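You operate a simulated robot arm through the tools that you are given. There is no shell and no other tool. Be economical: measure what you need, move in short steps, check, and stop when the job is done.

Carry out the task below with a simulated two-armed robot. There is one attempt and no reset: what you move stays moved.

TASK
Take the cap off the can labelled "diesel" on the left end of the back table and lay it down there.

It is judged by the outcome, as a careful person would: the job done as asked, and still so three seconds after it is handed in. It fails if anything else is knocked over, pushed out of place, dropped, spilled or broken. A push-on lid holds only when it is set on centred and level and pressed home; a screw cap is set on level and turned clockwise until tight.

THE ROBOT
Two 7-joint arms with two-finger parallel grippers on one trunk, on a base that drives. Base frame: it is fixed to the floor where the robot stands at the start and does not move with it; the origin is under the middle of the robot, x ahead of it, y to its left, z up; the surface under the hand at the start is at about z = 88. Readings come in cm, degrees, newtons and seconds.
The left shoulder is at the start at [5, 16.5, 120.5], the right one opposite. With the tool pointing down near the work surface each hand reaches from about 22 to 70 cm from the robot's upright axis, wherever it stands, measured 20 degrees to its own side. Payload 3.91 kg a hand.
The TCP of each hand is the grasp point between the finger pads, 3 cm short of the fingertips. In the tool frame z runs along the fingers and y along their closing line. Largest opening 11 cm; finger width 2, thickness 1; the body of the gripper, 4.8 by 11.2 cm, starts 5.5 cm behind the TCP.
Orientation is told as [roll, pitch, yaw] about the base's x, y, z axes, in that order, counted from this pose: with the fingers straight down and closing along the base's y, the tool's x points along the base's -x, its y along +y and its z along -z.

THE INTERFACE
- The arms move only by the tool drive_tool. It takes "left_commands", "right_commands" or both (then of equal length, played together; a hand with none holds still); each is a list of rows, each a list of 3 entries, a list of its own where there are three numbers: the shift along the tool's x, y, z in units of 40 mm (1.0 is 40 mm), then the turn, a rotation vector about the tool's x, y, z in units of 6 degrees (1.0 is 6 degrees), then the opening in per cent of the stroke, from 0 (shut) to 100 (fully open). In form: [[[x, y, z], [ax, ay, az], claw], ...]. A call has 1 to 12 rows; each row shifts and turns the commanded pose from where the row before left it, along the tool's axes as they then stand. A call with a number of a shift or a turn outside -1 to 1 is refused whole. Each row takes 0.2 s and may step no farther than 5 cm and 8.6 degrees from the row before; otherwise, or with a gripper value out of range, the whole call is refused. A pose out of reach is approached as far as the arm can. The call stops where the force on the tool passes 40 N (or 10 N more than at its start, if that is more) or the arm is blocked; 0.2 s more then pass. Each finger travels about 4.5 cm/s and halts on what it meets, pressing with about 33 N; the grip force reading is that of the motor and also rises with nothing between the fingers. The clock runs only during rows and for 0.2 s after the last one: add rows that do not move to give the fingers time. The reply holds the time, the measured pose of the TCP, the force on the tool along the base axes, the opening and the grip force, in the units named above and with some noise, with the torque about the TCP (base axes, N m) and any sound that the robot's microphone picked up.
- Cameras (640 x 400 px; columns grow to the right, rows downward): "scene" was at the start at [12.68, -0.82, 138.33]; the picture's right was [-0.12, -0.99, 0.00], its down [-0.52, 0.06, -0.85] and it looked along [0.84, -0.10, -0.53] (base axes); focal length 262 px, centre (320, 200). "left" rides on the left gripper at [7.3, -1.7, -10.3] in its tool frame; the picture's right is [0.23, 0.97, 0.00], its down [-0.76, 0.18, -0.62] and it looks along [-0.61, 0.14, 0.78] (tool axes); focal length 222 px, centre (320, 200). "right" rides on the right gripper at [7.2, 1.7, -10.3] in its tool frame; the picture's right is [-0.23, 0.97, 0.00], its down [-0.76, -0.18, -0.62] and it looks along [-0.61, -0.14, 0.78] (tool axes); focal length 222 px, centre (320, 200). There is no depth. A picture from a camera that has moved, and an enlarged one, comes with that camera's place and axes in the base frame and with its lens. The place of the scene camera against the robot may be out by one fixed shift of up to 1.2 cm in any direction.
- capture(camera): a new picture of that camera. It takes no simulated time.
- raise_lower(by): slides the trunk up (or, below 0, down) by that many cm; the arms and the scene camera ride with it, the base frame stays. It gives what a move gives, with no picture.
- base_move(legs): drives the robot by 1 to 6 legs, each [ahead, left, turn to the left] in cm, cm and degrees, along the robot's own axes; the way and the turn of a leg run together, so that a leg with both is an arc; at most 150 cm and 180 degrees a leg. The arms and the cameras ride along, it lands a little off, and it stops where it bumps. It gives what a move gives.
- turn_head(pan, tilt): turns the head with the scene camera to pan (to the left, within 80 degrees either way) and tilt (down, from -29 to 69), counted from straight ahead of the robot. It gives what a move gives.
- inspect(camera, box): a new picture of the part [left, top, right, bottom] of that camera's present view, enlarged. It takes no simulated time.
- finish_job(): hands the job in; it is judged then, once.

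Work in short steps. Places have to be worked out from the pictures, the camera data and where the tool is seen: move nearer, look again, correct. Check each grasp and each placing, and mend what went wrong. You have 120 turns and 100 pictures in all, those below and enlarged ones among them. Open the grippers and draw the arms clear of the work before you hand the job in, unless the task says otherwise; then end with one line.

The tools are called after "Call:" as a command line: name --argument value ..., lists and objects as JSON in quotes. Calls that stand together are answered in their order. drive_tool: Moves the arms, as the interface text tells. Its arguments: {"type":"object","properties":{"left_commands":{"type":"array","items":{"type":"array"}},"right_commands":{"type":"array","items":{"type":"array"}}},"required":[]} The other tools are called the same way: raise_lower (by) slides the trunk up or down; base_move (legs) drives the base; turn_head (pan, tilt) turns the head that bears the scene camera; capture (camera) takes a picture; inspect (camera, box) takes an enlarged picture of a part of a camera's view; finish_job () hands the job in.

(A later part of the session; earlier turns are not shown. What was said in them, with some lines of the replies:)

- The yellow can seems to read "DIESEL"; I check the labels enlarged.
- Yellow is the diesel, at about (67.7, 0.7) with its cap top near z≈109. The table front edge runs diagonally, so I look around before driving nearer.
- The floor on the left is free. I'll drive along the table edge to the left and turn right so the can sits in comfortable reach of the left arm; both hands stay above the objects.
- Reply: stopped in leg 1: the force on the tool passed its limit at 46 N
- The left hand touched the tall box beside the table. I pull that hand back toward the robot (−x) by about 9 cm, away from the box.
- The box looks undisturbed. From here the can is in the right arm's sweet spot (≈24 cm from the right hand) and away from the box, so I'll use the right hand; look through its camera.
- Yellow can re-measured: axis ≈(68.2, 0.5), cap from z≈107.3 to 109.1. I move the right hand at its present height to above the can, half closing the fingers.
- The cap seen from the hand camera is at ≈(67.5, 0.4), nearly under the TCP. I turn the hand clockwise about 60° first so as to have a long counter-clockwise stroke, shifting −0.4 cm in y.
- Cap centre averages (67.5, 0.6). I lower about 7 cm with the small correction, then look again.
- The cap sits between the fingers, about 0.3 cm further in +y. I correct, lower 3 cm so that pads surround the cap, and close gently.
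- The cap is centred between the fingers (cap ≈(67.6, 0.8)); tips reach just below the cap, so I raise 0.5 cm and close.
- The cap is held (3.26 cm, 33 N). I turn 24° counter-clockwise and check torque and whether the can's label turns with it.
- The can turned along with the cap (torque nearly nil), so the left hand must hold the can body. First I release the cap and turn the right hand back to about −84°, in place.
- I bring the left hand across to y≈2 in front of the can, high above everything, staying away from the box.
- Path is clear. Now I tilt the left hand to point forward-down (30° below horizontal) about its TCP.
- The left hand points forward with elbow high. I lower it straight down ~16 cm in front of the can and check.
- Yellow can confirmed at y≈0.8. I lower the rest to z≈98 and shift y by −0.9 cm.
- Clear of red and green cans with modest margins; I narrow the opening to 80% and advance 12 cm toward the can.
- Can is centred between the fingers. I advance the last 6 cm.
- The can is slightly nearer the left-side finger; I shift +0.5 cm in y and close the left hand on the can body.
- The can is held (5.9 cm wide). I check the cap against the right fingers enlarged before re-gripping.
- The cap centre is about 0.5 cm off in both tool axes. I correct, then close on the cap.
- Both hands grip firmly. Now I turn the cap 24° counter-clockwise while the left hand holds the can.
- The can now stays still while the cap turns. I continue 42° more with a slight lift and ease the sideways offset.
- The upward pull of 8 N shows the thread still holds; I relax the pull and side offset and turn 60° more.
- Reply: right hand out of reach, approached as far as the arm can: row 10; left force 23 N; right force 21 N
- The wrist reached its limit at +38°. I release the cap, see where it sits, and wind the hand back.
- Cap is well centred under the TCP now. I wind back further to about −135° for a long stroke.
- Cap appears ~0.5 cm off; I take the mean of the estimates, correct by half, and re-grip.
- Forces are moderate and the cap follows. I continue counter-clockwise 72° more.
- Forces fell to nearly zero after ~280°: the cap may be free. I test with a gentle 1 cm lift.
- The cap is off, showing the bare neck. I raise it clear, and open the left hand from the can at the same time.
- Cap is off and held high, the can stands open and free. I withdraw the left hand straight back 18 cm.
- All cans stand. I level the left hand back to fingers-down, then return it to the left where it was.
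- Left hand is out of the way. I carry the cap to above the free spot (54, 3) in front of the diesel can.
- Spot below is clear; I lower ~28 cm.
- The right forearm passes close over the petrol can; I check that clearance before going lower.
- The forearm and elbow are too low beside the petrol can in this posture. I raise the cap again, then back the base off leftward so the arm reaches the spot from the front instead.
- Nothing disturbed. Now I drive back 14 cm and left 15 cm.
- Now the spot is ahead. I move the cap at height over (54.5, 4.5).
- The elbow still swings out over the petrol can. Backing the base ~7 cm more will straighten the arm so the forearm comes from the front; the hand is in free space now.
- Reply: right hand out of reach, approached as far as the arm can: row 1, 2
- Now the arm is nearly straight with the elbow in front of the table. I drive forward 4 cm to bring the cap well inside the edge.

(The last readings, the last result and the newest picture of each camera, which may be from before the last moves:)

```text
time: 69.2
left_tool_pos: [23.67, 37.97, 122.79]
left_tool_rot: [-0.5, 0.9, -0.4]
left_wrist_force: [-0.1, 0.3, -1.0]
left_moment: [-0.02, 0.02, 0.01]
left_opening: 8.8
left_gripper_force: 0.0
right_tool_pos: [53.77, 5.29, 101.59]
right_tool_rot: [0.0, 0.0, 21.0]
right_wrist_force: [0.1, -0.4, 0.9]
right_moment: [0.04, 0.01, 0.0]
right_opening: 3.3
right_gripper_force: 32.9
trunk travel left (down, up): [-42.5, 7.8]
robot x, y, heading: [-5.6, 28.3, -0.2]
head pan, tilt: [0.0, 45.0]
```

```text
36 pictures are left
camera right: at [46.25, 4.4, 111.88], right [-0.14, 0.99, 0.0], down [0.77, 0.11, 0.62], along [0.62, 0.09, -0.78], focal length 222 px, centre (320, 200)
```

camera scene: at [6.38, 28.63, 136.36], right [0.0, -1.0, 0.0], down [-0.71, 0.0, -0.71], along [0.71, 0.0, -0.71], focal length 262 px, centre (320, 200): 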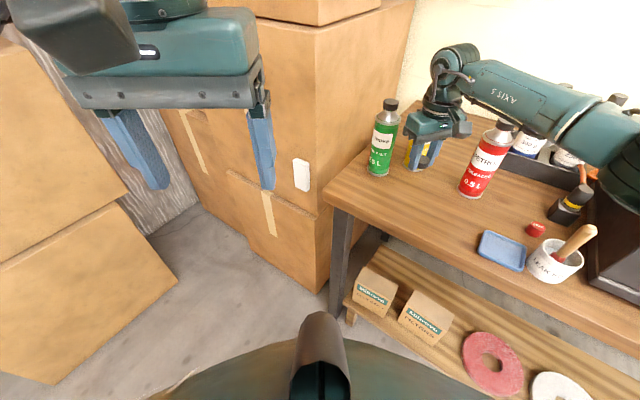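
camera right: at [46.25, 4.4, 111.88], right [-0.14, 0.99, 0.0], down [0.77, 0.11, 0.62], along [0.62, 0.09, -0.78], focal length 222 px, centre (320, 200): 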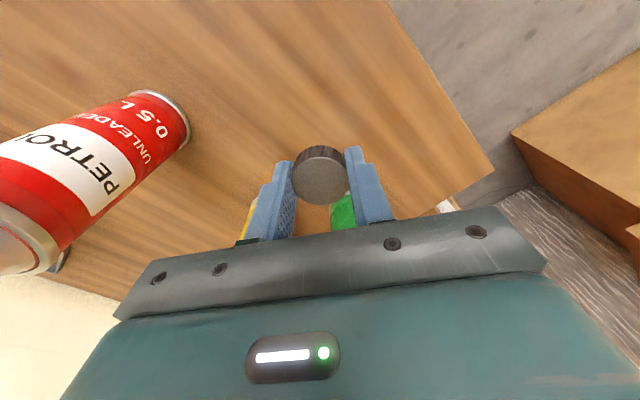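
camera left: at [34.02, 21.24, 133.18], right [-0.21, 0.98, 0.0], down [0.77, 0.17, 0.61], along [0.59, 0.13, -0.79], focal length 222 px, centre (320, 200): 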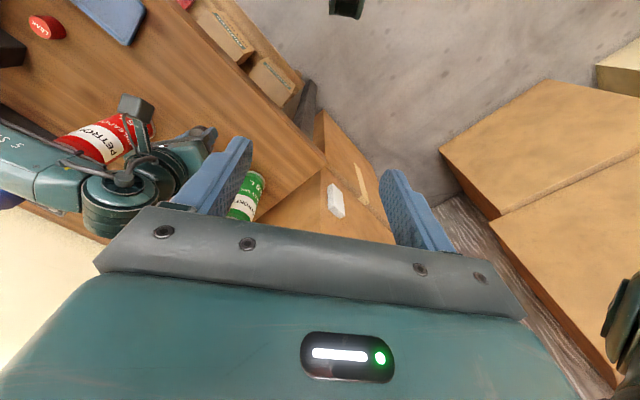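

The forearm is now clear of the petrol can; elbow and pestle are the thing to watch. I lower 5 cm and look.

Call:
drive_tool --right_commands '[[[0, 0, 0.6], [0, 0, 0], 5], [[0, 0, 0.6], [0, 0, 0], 5]]'

Call:
turn_head --pan -35 --tilt 40

Call:
capture --camera "scene"

```text
time: 69.8
left_tool_pos: [23.6, 38.02, 122.8]
left_tool_rot: [-0.3, 0.9, -0.3]
left_wrist_force: [-0.2, 0.2, 1.5]
left_moment: [0.0, -0.01, -0.01]
left_opening: 8.81
left_gripper_force: 0.1
right_tool_pos: [53.9, 5.39, 96.79]
right_tool_rot: [0.0, -0.1, 21.0]
right_wrist_force: [-0.6, 0.9, 0.0]
right_moment: [0.02, 0.02, 0.04]
right_opening: 3.33
right_gripper_force: 33.2
trunk travel left (down, up): [-42.5, 7.8]
robot x, y, heading: [-5.81, 28.4, 0.2]
head pan, tilt: [0.0, 45.0]
```

```text
time: 70.8
left_tool_pos: [23.56, 38.06, 122.67]
left_tool_rot: [-0.4, 0.9, -0.3]
left_wrist_force: [0.5, 0.5, 0.0]
left_moment: [0.01, -0.01, 0.02]
left_opening: 8.8
left_gripper_force: 0.0
right_tool_pos: [53.94, 5.22, 96.86]
right_tool_rot: [-0.1, 0.0, 21.0]
right_wrist_force: [0.2, 0.2, 0.0]
right_moment: [0.0, 0.0, 0.04]
right_opening: 3.28
right_gripper_force: 32.7
trunk travel left (down, up): [-42.5, 7.8]
robot x, y, heading: [-5.52, 28.6, 0.1]
head pan, tilt: [-35.0, 40.0]
```

```text
35 pictures are left
camera scene: at [5.2, 23.78, 137.09], right [-0.57, -0.82, 0.0], down [-0.53, 0.37, -0.77], along [0.63, -0.44, -0.64], focal length 262 px, centre (320, 200)
```

scene: 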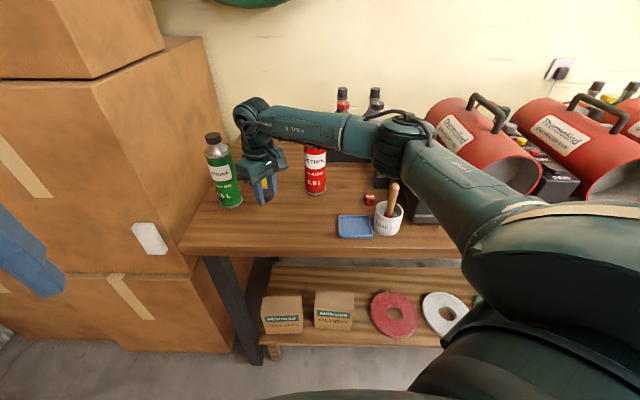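

The elbow sits right above the pestle with ~6 cm spare, which could vanish on lowering. I raise the trunk 7 cm so the elbow stays higher while the hand comes down.

Call:
raise_lower --by 7.5

Call:
drive_tool --right_commands '[[[0, 0, 0.6], [0, 0, 0], 5], [[0, 0, 0.6], [0, 0, 0], 5], [[0, 0, 0.6], [0, 0, 0], 5]]'

Call:
capture --camera "scene"

```text
time: 72.0
left_tool_pos: [23.63, 38.01, 130.16]
left_tool_rot: [-0.3, 1.1, -0.3]
left_wrist_force: [0.4, 0.2, 0.1]
left_moment: [0.02, 0.05, 0.01]
left_opening: 8.79
left_gripper_force: 0.0
right_tool_pos: [53.96, 5.24, 104.27]
right_tool_rot: [0.0, 0.0, 21.0]
right_wrist_force: [-0.4, 0.0, -0.5]
right_moment: [0.0, -0.01, -0.02]
right_opening: 3.29
right_gripper_force: 33.1
trunk travel left (down, up): [-50.0, 0.3]
robot x, y, heading: [-5.04, 28.47, -0.3]
head pan, tilt: [-35.0, 40.0]
```

```text
time: 72.8
left_tool_pos: [23.58, 38.05, 130.1]
left_tool_rot: [-0.4, 0.8, -0.4]
left_wrist_force: [0.2, 0.2, -0.2]
left_moment: [0.01, 0.0, 0.0]
left_opening: 8.8
left_gripper_force: 0.1
right_tool_pos: [54.07, 5.41, 97.06]
right_tool_rot: [0.0, 0.0, 20.9]
right_wrist_force: [-0.6, -0.2, -0.3]
right_moment: [-0.05, -0.02, -0.03]
right_opening: 3.31
right_gripper_force: 33.8
trunk travel left (down, up): [-50.0, 0.3]
robot x, y, heading: [-5.51, 28.58, 0.0]
head pan, tilt: [-35.0, 40.0]
```

```text
34 pictures are left
camera scene: at [5.22, 23.78, 144.59], right [-0.57, -0.82, 0.0], down [-0.53, 0.37, -0.77], along [0.63, -0.44, -0.64], focal length 262 px, centre (320, 200)
```

scene: 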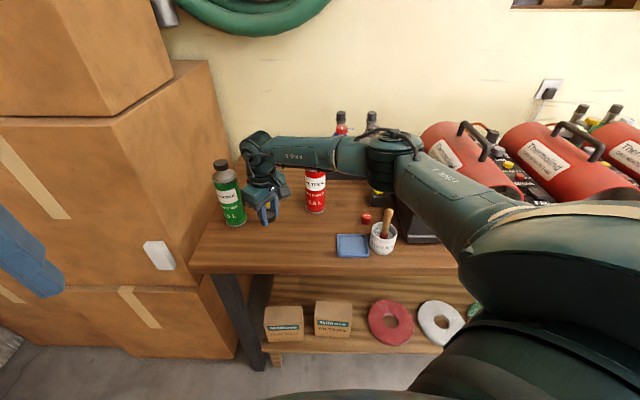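

The elbow is now ~5 cm higher. I lower to about TCP z≈92.

Call:
drive_tool --right_commands '[[[0, 0, 0.4], [0, 0, 0], 5], [[0, 0, 0.4], [0, 0, 0], 5], [[0, 0, 0.4], [0, 0, 0], 5]]'

Call:
inspect --camera "scene" --box '[190, 110, 430, 260]'

Call:
capture --camera "right"

```text
time: 73.5
left_tool_pos: [23.64, 37.98, 130.24]
left_tool_rot: [-0.4, 0.9, -0.3]
left_wrist_force: [0.0, 0.1, 0.4]
left_moment: [0.02, -0.02, 0.0]
left_opening: 8.8
left_gripper_force: 0.1
right_tool_pos: [53.89, 5.24, 95.52]
right_tool_rot: [-0.1, 0.0, 20.7]
right_wrist_force: [0.2, 0.4, -0.4]
right_moment: [0.04, 0.0, 0.0]
right_opening: 3.29
right_gripper_force: 33.4
right hand out of reach, approached as far as the arm can: row 1, 2, 3
trunk travel left (down, up): [-50.0, 0.3]
robot x, y, heading: [-5.3, 28.44, 0.1]
head pan, tilt: [-35.0, 40.0]
```

```text
2.67 times, centred on (310, 185) of scene
camera zoom: at [5.2, 23.78, 144.59], right [-0.57, -0.82, 0.0], down [-0.53, 0.37, -0.77], along [0.63, -0.44, -0.64], focal length 698 px, centre (347, 240)
```

zoom: 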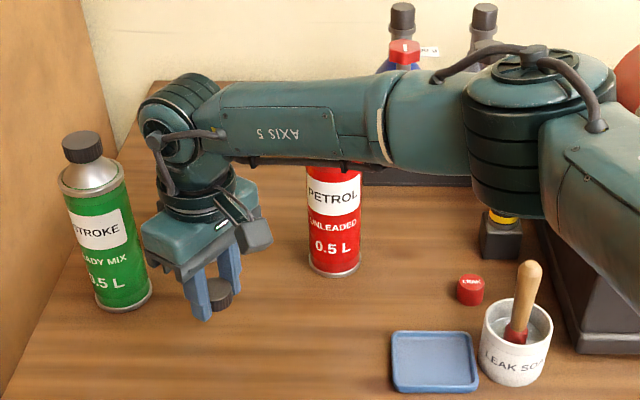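

```text
32 pictures are left
camera right: at [46.45, 4.27, 105.86], right [-0.13, 0.99, 0.0], down [0.77, 0.1, 0.62], along [0.62, 0.08, -0.78], focal length 222 px, centre (320, 200)
```

right: 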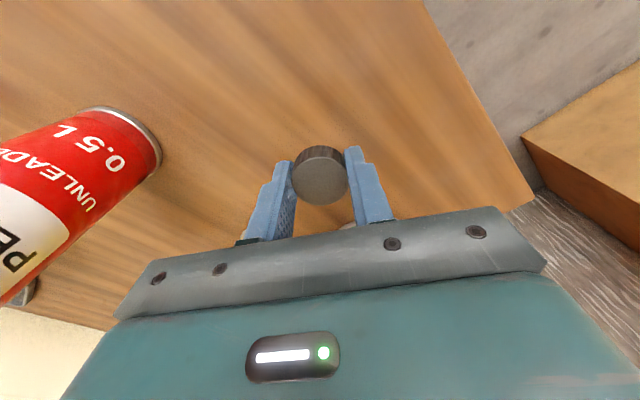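

The arm is at full stretch at z=95.5, elbow well above the pestle. I lower the trunk 3 cm to bring the hand down.

Call:
raise_lower --by -3

Call:
inspect --camera "scene" --box '[190, 90, 430, 240]'

```text
time: 74.3
left_tool_pos: [23.67, 38.07, 127.16]
left_tool_rot: [-0.4, 0.9, -0.4]
left_wrist_force: [-0.6, 0.1, -0.6]
left_moment: [-0.01, -0.01, 0.0]
left_opening: 8.82
left_gripper_force: 0.0
right_tool_pos: [53.95, 5.1, 92.52]
right_tool_rot: [-0.3, -0.2, 20.7]
right_wrist_force: [0.0, -0.6, 0.0]
right_moment: [-0.03, 0.04, -0.03]
right_opening: 3.3
right_gripper_force: 32.6
trunk travel left (down, up): [-47.0, 3.3]
robot x, y, heading: [-5.52, 28.3, -0.1]
head pan, tilt: [-35.0, 40.0]
```

```text
2.67 times, centred on (310, 165) of scene
camera zoom: at [5.17, 23.77, 141.59], right [-0.57, -0.82, 0.0], down [-0.53, 0.37, -0.77], along [0.63, -0.44, -0.64], focal length 698 px, centre (347, 293)
```

zoom: 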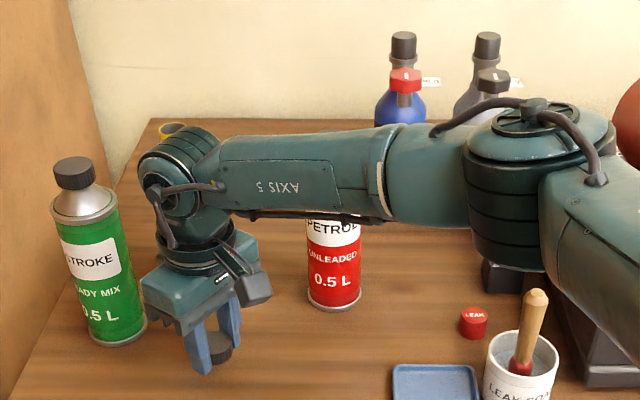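

Still clear. I lower another 1 cm by trunk and watch the force.

Call:
raise_lower --by -1

Call:
inspect --camera "scene" --box '[220, 160, 320, 240]'

```text
time: 74.9
left_tool_pos: [23.64, 38.01, 126.16]
left_tool_rot: [-0.4, 0.9, -0.4]
left_wrist_force: [-0.1, -0.5, 0.4]
left_moment: [-0.02, 0.04, 0.03]
left_opening: 8.79
left_gripper_force: 0.1
right_tool_pos: [53.99, 5.2, 91.59]
right_tool_rot: [-0.2, -0.1, 20.7]
right_wrist_force: [-0.1, -0.4, 1.2]
right_moment: [-0.02, 0.02, -0.01]
right_opening: 3.31
right_gripper_force: 33.5
trunk travel left (down, up): [-46.0, 4.3]
robot x, y, heading: [-5.83, 28.61, -0.0]
head pan, tilt: [-35.0, 40.0]
```

```text
5.00 times, centred on (270, 200) of scene
camera zoom: at [5.18, 23.77, 140.59], right [-0.57, -0.82, 0.0], down [-0.53, 0.37, -0.77], along [0.63, -0.44, -0.64], focal length 1310 px, centre (570, 200)
```

zoom: 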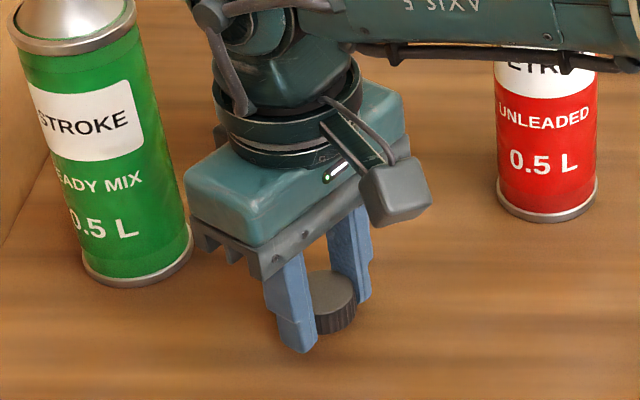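

Tips should be ~0.5 cm from the wood; I lower another 0.5 cm.

Call:
raise_lower --by -0.5

```text
time: 75.4
left_tool_pos: [23.61, 37.99, 125.71]
left_tool_rot: [-0.5, 0.8, -0.4]
left_wrist_force: [0.7, 1.1, 0.3]
left_moment: [0.01, -0.02, -0.01]
left_opening: 8.82
left_gripper_force: 0.2
right_tool_pos: [53.93, 5.11, 91.02]
right_tool_rot: [-0.2, -0.1, 20.6]
right_wrist_force: [-0.6, 1.0, 0.1]
right_moment: [0.0, -0.02, -0.01]
right_opening: 3.29
right_gripper_force: 32.8
trunk travel left (down, up): [-45.5, 4.8]
robot x, y, heading: [-5.43, 28.59, 0.2]
head pan, tilt: [-35.0, 40.0]
```

No contact yet; another 0.4 cm.

Call:
raise_lower --by -0.4

Call:
inspect --camera "scene" --box '[235, 165, 315, 229]'

```text
time: 76.0
left_tool_pos: [23.5, 38.02, 125.34]
left_tool_rot: [-0.4, 0.7, -0.3]
left_wrist_force: [-0.3, 0.8, -0.9]
left_moment: [-0.03, -0.02, -0.02]
left_opening: 8.8
left_gripper_force: 0.0
right_tool_pos: [53.89, 5.0, 90.98]
right_tool_rot: [-0.1, -0.3, 20.7]
right_wrist_force: [-2.8, -2.9, 19.7]
right_moment: [0.19, 0.35, 0.25]
right_opening: 3.27
right_gripper_force: 32.9
trunk travel left (down, up): [-45.1, 5.2]
robot x, y, heading: [-5.76, 28.19, 0.1]
head pan, tilt: [-35.0, 40.0]
```

```text
6.25 times, centred on (275, 197) of scene
camera zoom: at [4.98, 23.8, 139.74], right [-0.57, -0.82, 0.0], down [-0.53, 0.37, -0.77], along [0.63, -0.44, -0.64], focal length 1637 px, centre (601, 219)
```

zoom: 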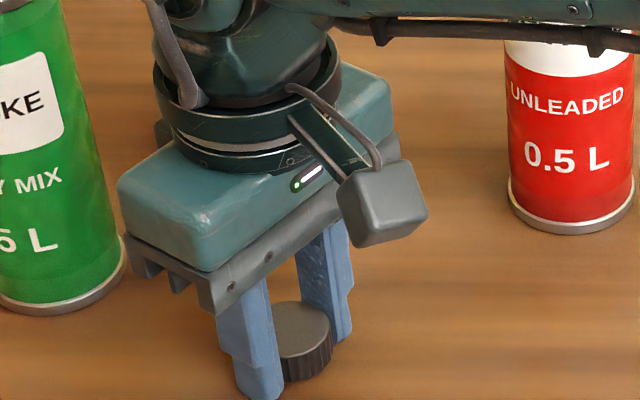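

Touchdown (20 N). I ease up 0.3 cm and open the fingers to release the cap.

Call:
raise_lower --by 0.3

Call:
drive_tool --right_commands '[[[0, 0, 0], [0, 0, 0], 32], [[0, 0, 0], [0, 0, 0], 36], [[0, 0, 0], [0, 0, 0], 42], [[0, 0, 0], [0, 0, 0], 50], [[0, 0, 0], [0, 0, 0], 55]]'

Call:
capture --camera "right"

Call:
inspect --camera "scene" --box '[235, 165, 315, 229]'

```text
time: 76.5
left_tool_pos: [23.63, 38.04, 125.66]
left_tool_rot: [-0.5, 1.0, -0.3]
left_wrist_force: [0.7, -0.7, -0.9]
left_moment: [0.0, -0.01, -0.01]
left_opening: 8.79
left_gripper_force: 0.1
right_tool_pos: [53.87, 5.15, 90.99]
right_tool_rot: [-0.3, -0.1, 20.7]
right_wrist_force: [3.1, -2.1, 11.5]
right_moment: [0.14, 0.1, -0.02]
right_opening: 3.28
right_gripper_force: 33.1
trunk travel left (down, up): [-45.4, 4.9]
robot x, y, heading: [-5.45, 28.54, 0.1]
head pan, tilt: [-35.0, 40.0]
```

```text
time: 77.7
left_tool_pos: [23.55, 38.0, 125.71]
left_tool_rot: [-0.4, 0.9, -0.3]
left_wrist_force: [-0.8, -0.3, 0.1]
left_moment: [-0.01, 0.02, -0.01]
left_opening: 8.81
left_gripper_force: 0.1
right_tool_pos: [53.95, 5.15, 90.98]
right_tool_rot: [-0.2, 0.0, 20.7]
right_wrist_force: [1.3, -6.6, 13.0]
right_moment: [0.14, 0.25, 0.16]
right_opening: 5.71
right_gripper_force: 0.0
trunk travel left (down, up): [-45.4, 4.9]
robot x, y, heading: [-5.58, 28.24, 0.3]
head pan, tilt: [-35.0, 40.0]
```

```text
28 pictures are left
camera right: at [46.34, 4.23, 101.33], right [-0.13, 0.99, 0.0], down [0.77, 0.1, 0.62], along [0.62, 0.08, -0.78], focal length 222 px, centre (320, 200)
```

right: 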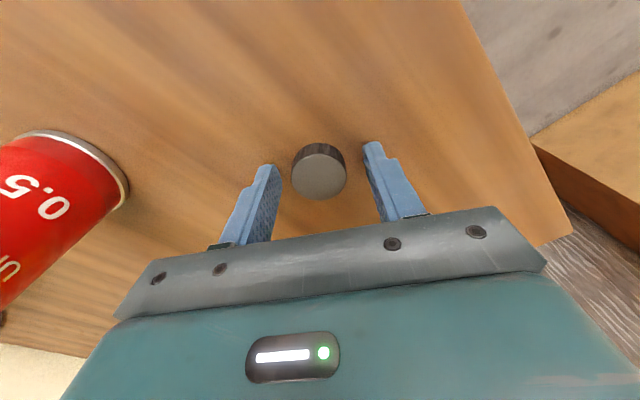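

```text
6.25 times, centred on (275, 197) of scene
camera zoom: at [5.06, 23.73, 140.0], right [-0.57, -0.82, 0.0], down [-0.53, 0.37, -0.77], along [0.63, -0.44, -0.64], focal length 1637 px, centre (601, 219)
```

zoom: 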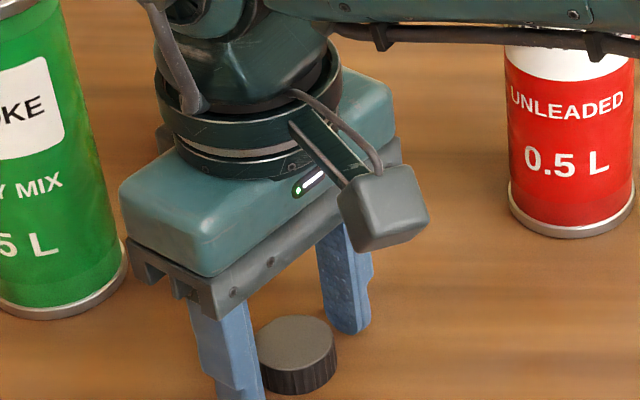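

The cap lies flat on the table, fingers free of it. I lift with the trunk first, then raise the hand straight up.

Call:
raise_lower --by 4.8

Call:
drive_tool --right_commands '[[[0, 0, -0.7], [0, 0, 0], 55], [[0, 0, -0.7], [0, 0, 0], 55], [[0, 0, -0.7], [0, 0, 0], 55], [[0, 0, -0.7], [0, 0, 0], 55], [[0, 0, -0.7], [0, 0, 0], 55], [[0, 0, -0.7], [0, 0, 0], 55], [[0, 0, -0.7], [0, 0, 0], 55], [[0, 0, -0.7], [0, 0, 0], 55], [[0, 0, -0.7], [0, 0, 0], 55], [[0, 0, -0.7], [0, 0, 0], 55]]'

Call:
capture --camera "scene"

```text
time: 78.6
left_tool_pos: [23.56, 38.13, 130.32]
left_tool_rot: [-0.3, 0.9, -0.2]
left_wrist_force: [0.2, -0.5, 0.0]
left_moment: [0.0, 0.03, 0.01]
left_opening: 8.8
left_gripper_force: 0.0
right_tool_pos: [53.88, 5.12, 95.82]
right_tool_rot: [-0.1, 0.0, 20.7]
right_wrist_force: [0.3, 0.6, -0.1]
right_moment: [-0.01, -0.02, 0.02]
right_opening: 6.02
right_gripper_force: 0.1
trunk travel left (down, up): [-50.2, 0.1]
robot x, y, heading: [-5.57, 28.72, 0.0]
head pan, tilt: [-35.0, 40.0]
```

```text
time: 80.8
left_tool_pos: [23.71, 38.08, 130.45]
left_tool_rot: [-0.3, 0.9, -0.4]
left_wrist_force: [0.4, -1.3, 0.1]
left_moment: [0.01, -0.03, 0.0]
left_opening: 8.8
left_gripper_force: 0.0
right_tool_pos: [54.0, 5.21, 122.6]
right_tool_rot: [-0.1, 0.0, 20.5]
right_wrist_force: [0.5, 0.2, 0.2]
right_moment: [0.0, -0.02, 0.06]
right_opening: 6.08
right_gripper_force: 0.0
right hand out of reach, approached as far as the arm can: row 10
trunk travel left (down, up): [-50.2, 0.1]
robot x, y, heading: [-5.64, 28.57, 0.0]
head pan, tilt: [-35.0, 40.0]
```

```text
26 pictures are left
camera scene: at [5.19, 23.77, 144.79], right [-0.57, -0.82, 0.0], down [-0.53, 0.37, -0.77], along [0.63, -0.44, -0.64], focal length 262 px, centre (320, 200)
```

scene: 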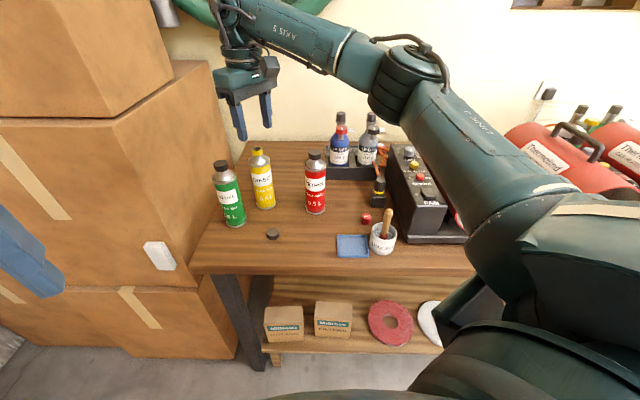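

Everything stands in place and the cap lies on the left end of the table. I back the robot away 20 cm so both arms are clear, with a last look and opened grippers.

Call:
base_move --legs '[[-15, 0, 0]]'

Call:
drive_tool --right_commands '[[[0, 0, 0], [0, 0, 0], 100], [[0, 0, 0], [0, 0, 0], 100], [[0, 0, 0], [0, 0, 0], 100]]' --left_commands '[[[0, 0, 0], [0, 0, 0], 100], [[0, 0, 0], [0, 0, 0], 100], [[0, 0, 0], [0, 0, 0], 100]]'

Call:
inspect --camera "scene" --box '[150, 100, 450, 290]'

```text
time: 82.1
left_tool_pos: [8.91, 37.9, 130.36]
left_tool_rot: [-0.4, 0.8, -0.2]
left_wrist_force: [0.1, 0.2, -1.0]
left_moment: [-0.01, -0.02, 0.01]
left_opening: 8.79
left_gripper_force: 0.0
right_tool_pos: [39.45, 5.47, 122.62]
right_tool_rot: [-0.2, -0.2, 20.8]
right_wrist_force: [-0.4, 0.0, 0.4]
right_moment: [0.01, -0.01, 0.01]
right_opening: 6.03
right_gripper_force: 0.1
trunk travel left (down, up): [-50.2, 0.1]
robot x, y, heading: [-20.19, 28.05, -0.1]
head pan, tilt: [-35.0, 40.0]
```

```text
time: 82.9
left_tool_pos: [9.0, 38.09, 130.4]
left_tool_rot: [-0.4, 1.0, -0.2]
left_wrist_force: [0.0, -0.3, -0.3]
left_moment: [-0.02, -0.01, -0.01]
left_opening: 11.0
left_gripper_force: 0.0
right_tool_pos: [39.51, 5.37, 122.55]
right_tool_rot: [-0.2, -0.1, 20.9]
right_wrist_force: [0.6, -0.5, 0.3]
right_moment: [-0.02, 0.0, 0.0]
right_opening: 10.99
right_gripper_force: 0.0
trunk travel left (down, up): [-50.2, 0.1]
robot x, y, heading: [-20.11, 28.06, -0.1]
head pan, tilt: [-35.0, 40.0]
```

```text
2.11 times, centred on (300, 195) of scene
camera zoom: at [-9.35, 23.77, 144.79], right [-0.57, -0.82, 0.0], down [-0.53, 0.37, -0.77], along [0.63, -0.44, -0.64], focal length 551 px, centre (362, 210)
```

zoom: 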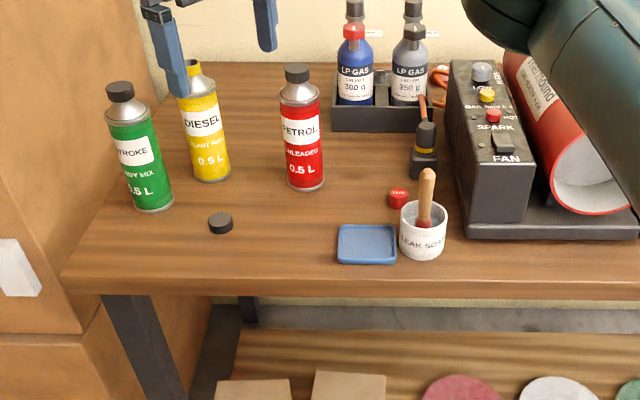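

All objects are upright and in place, the cap lies flat on the table, and both hands are open and clear. I hand in.

Call:
finish_job

```text
The job is handed in.
```

The cap is off the diesel can and lies flat on the left end of the back table; nothing was knocked over, though the left hand bumped the cardboard box beside the table early on, with no visible shift.
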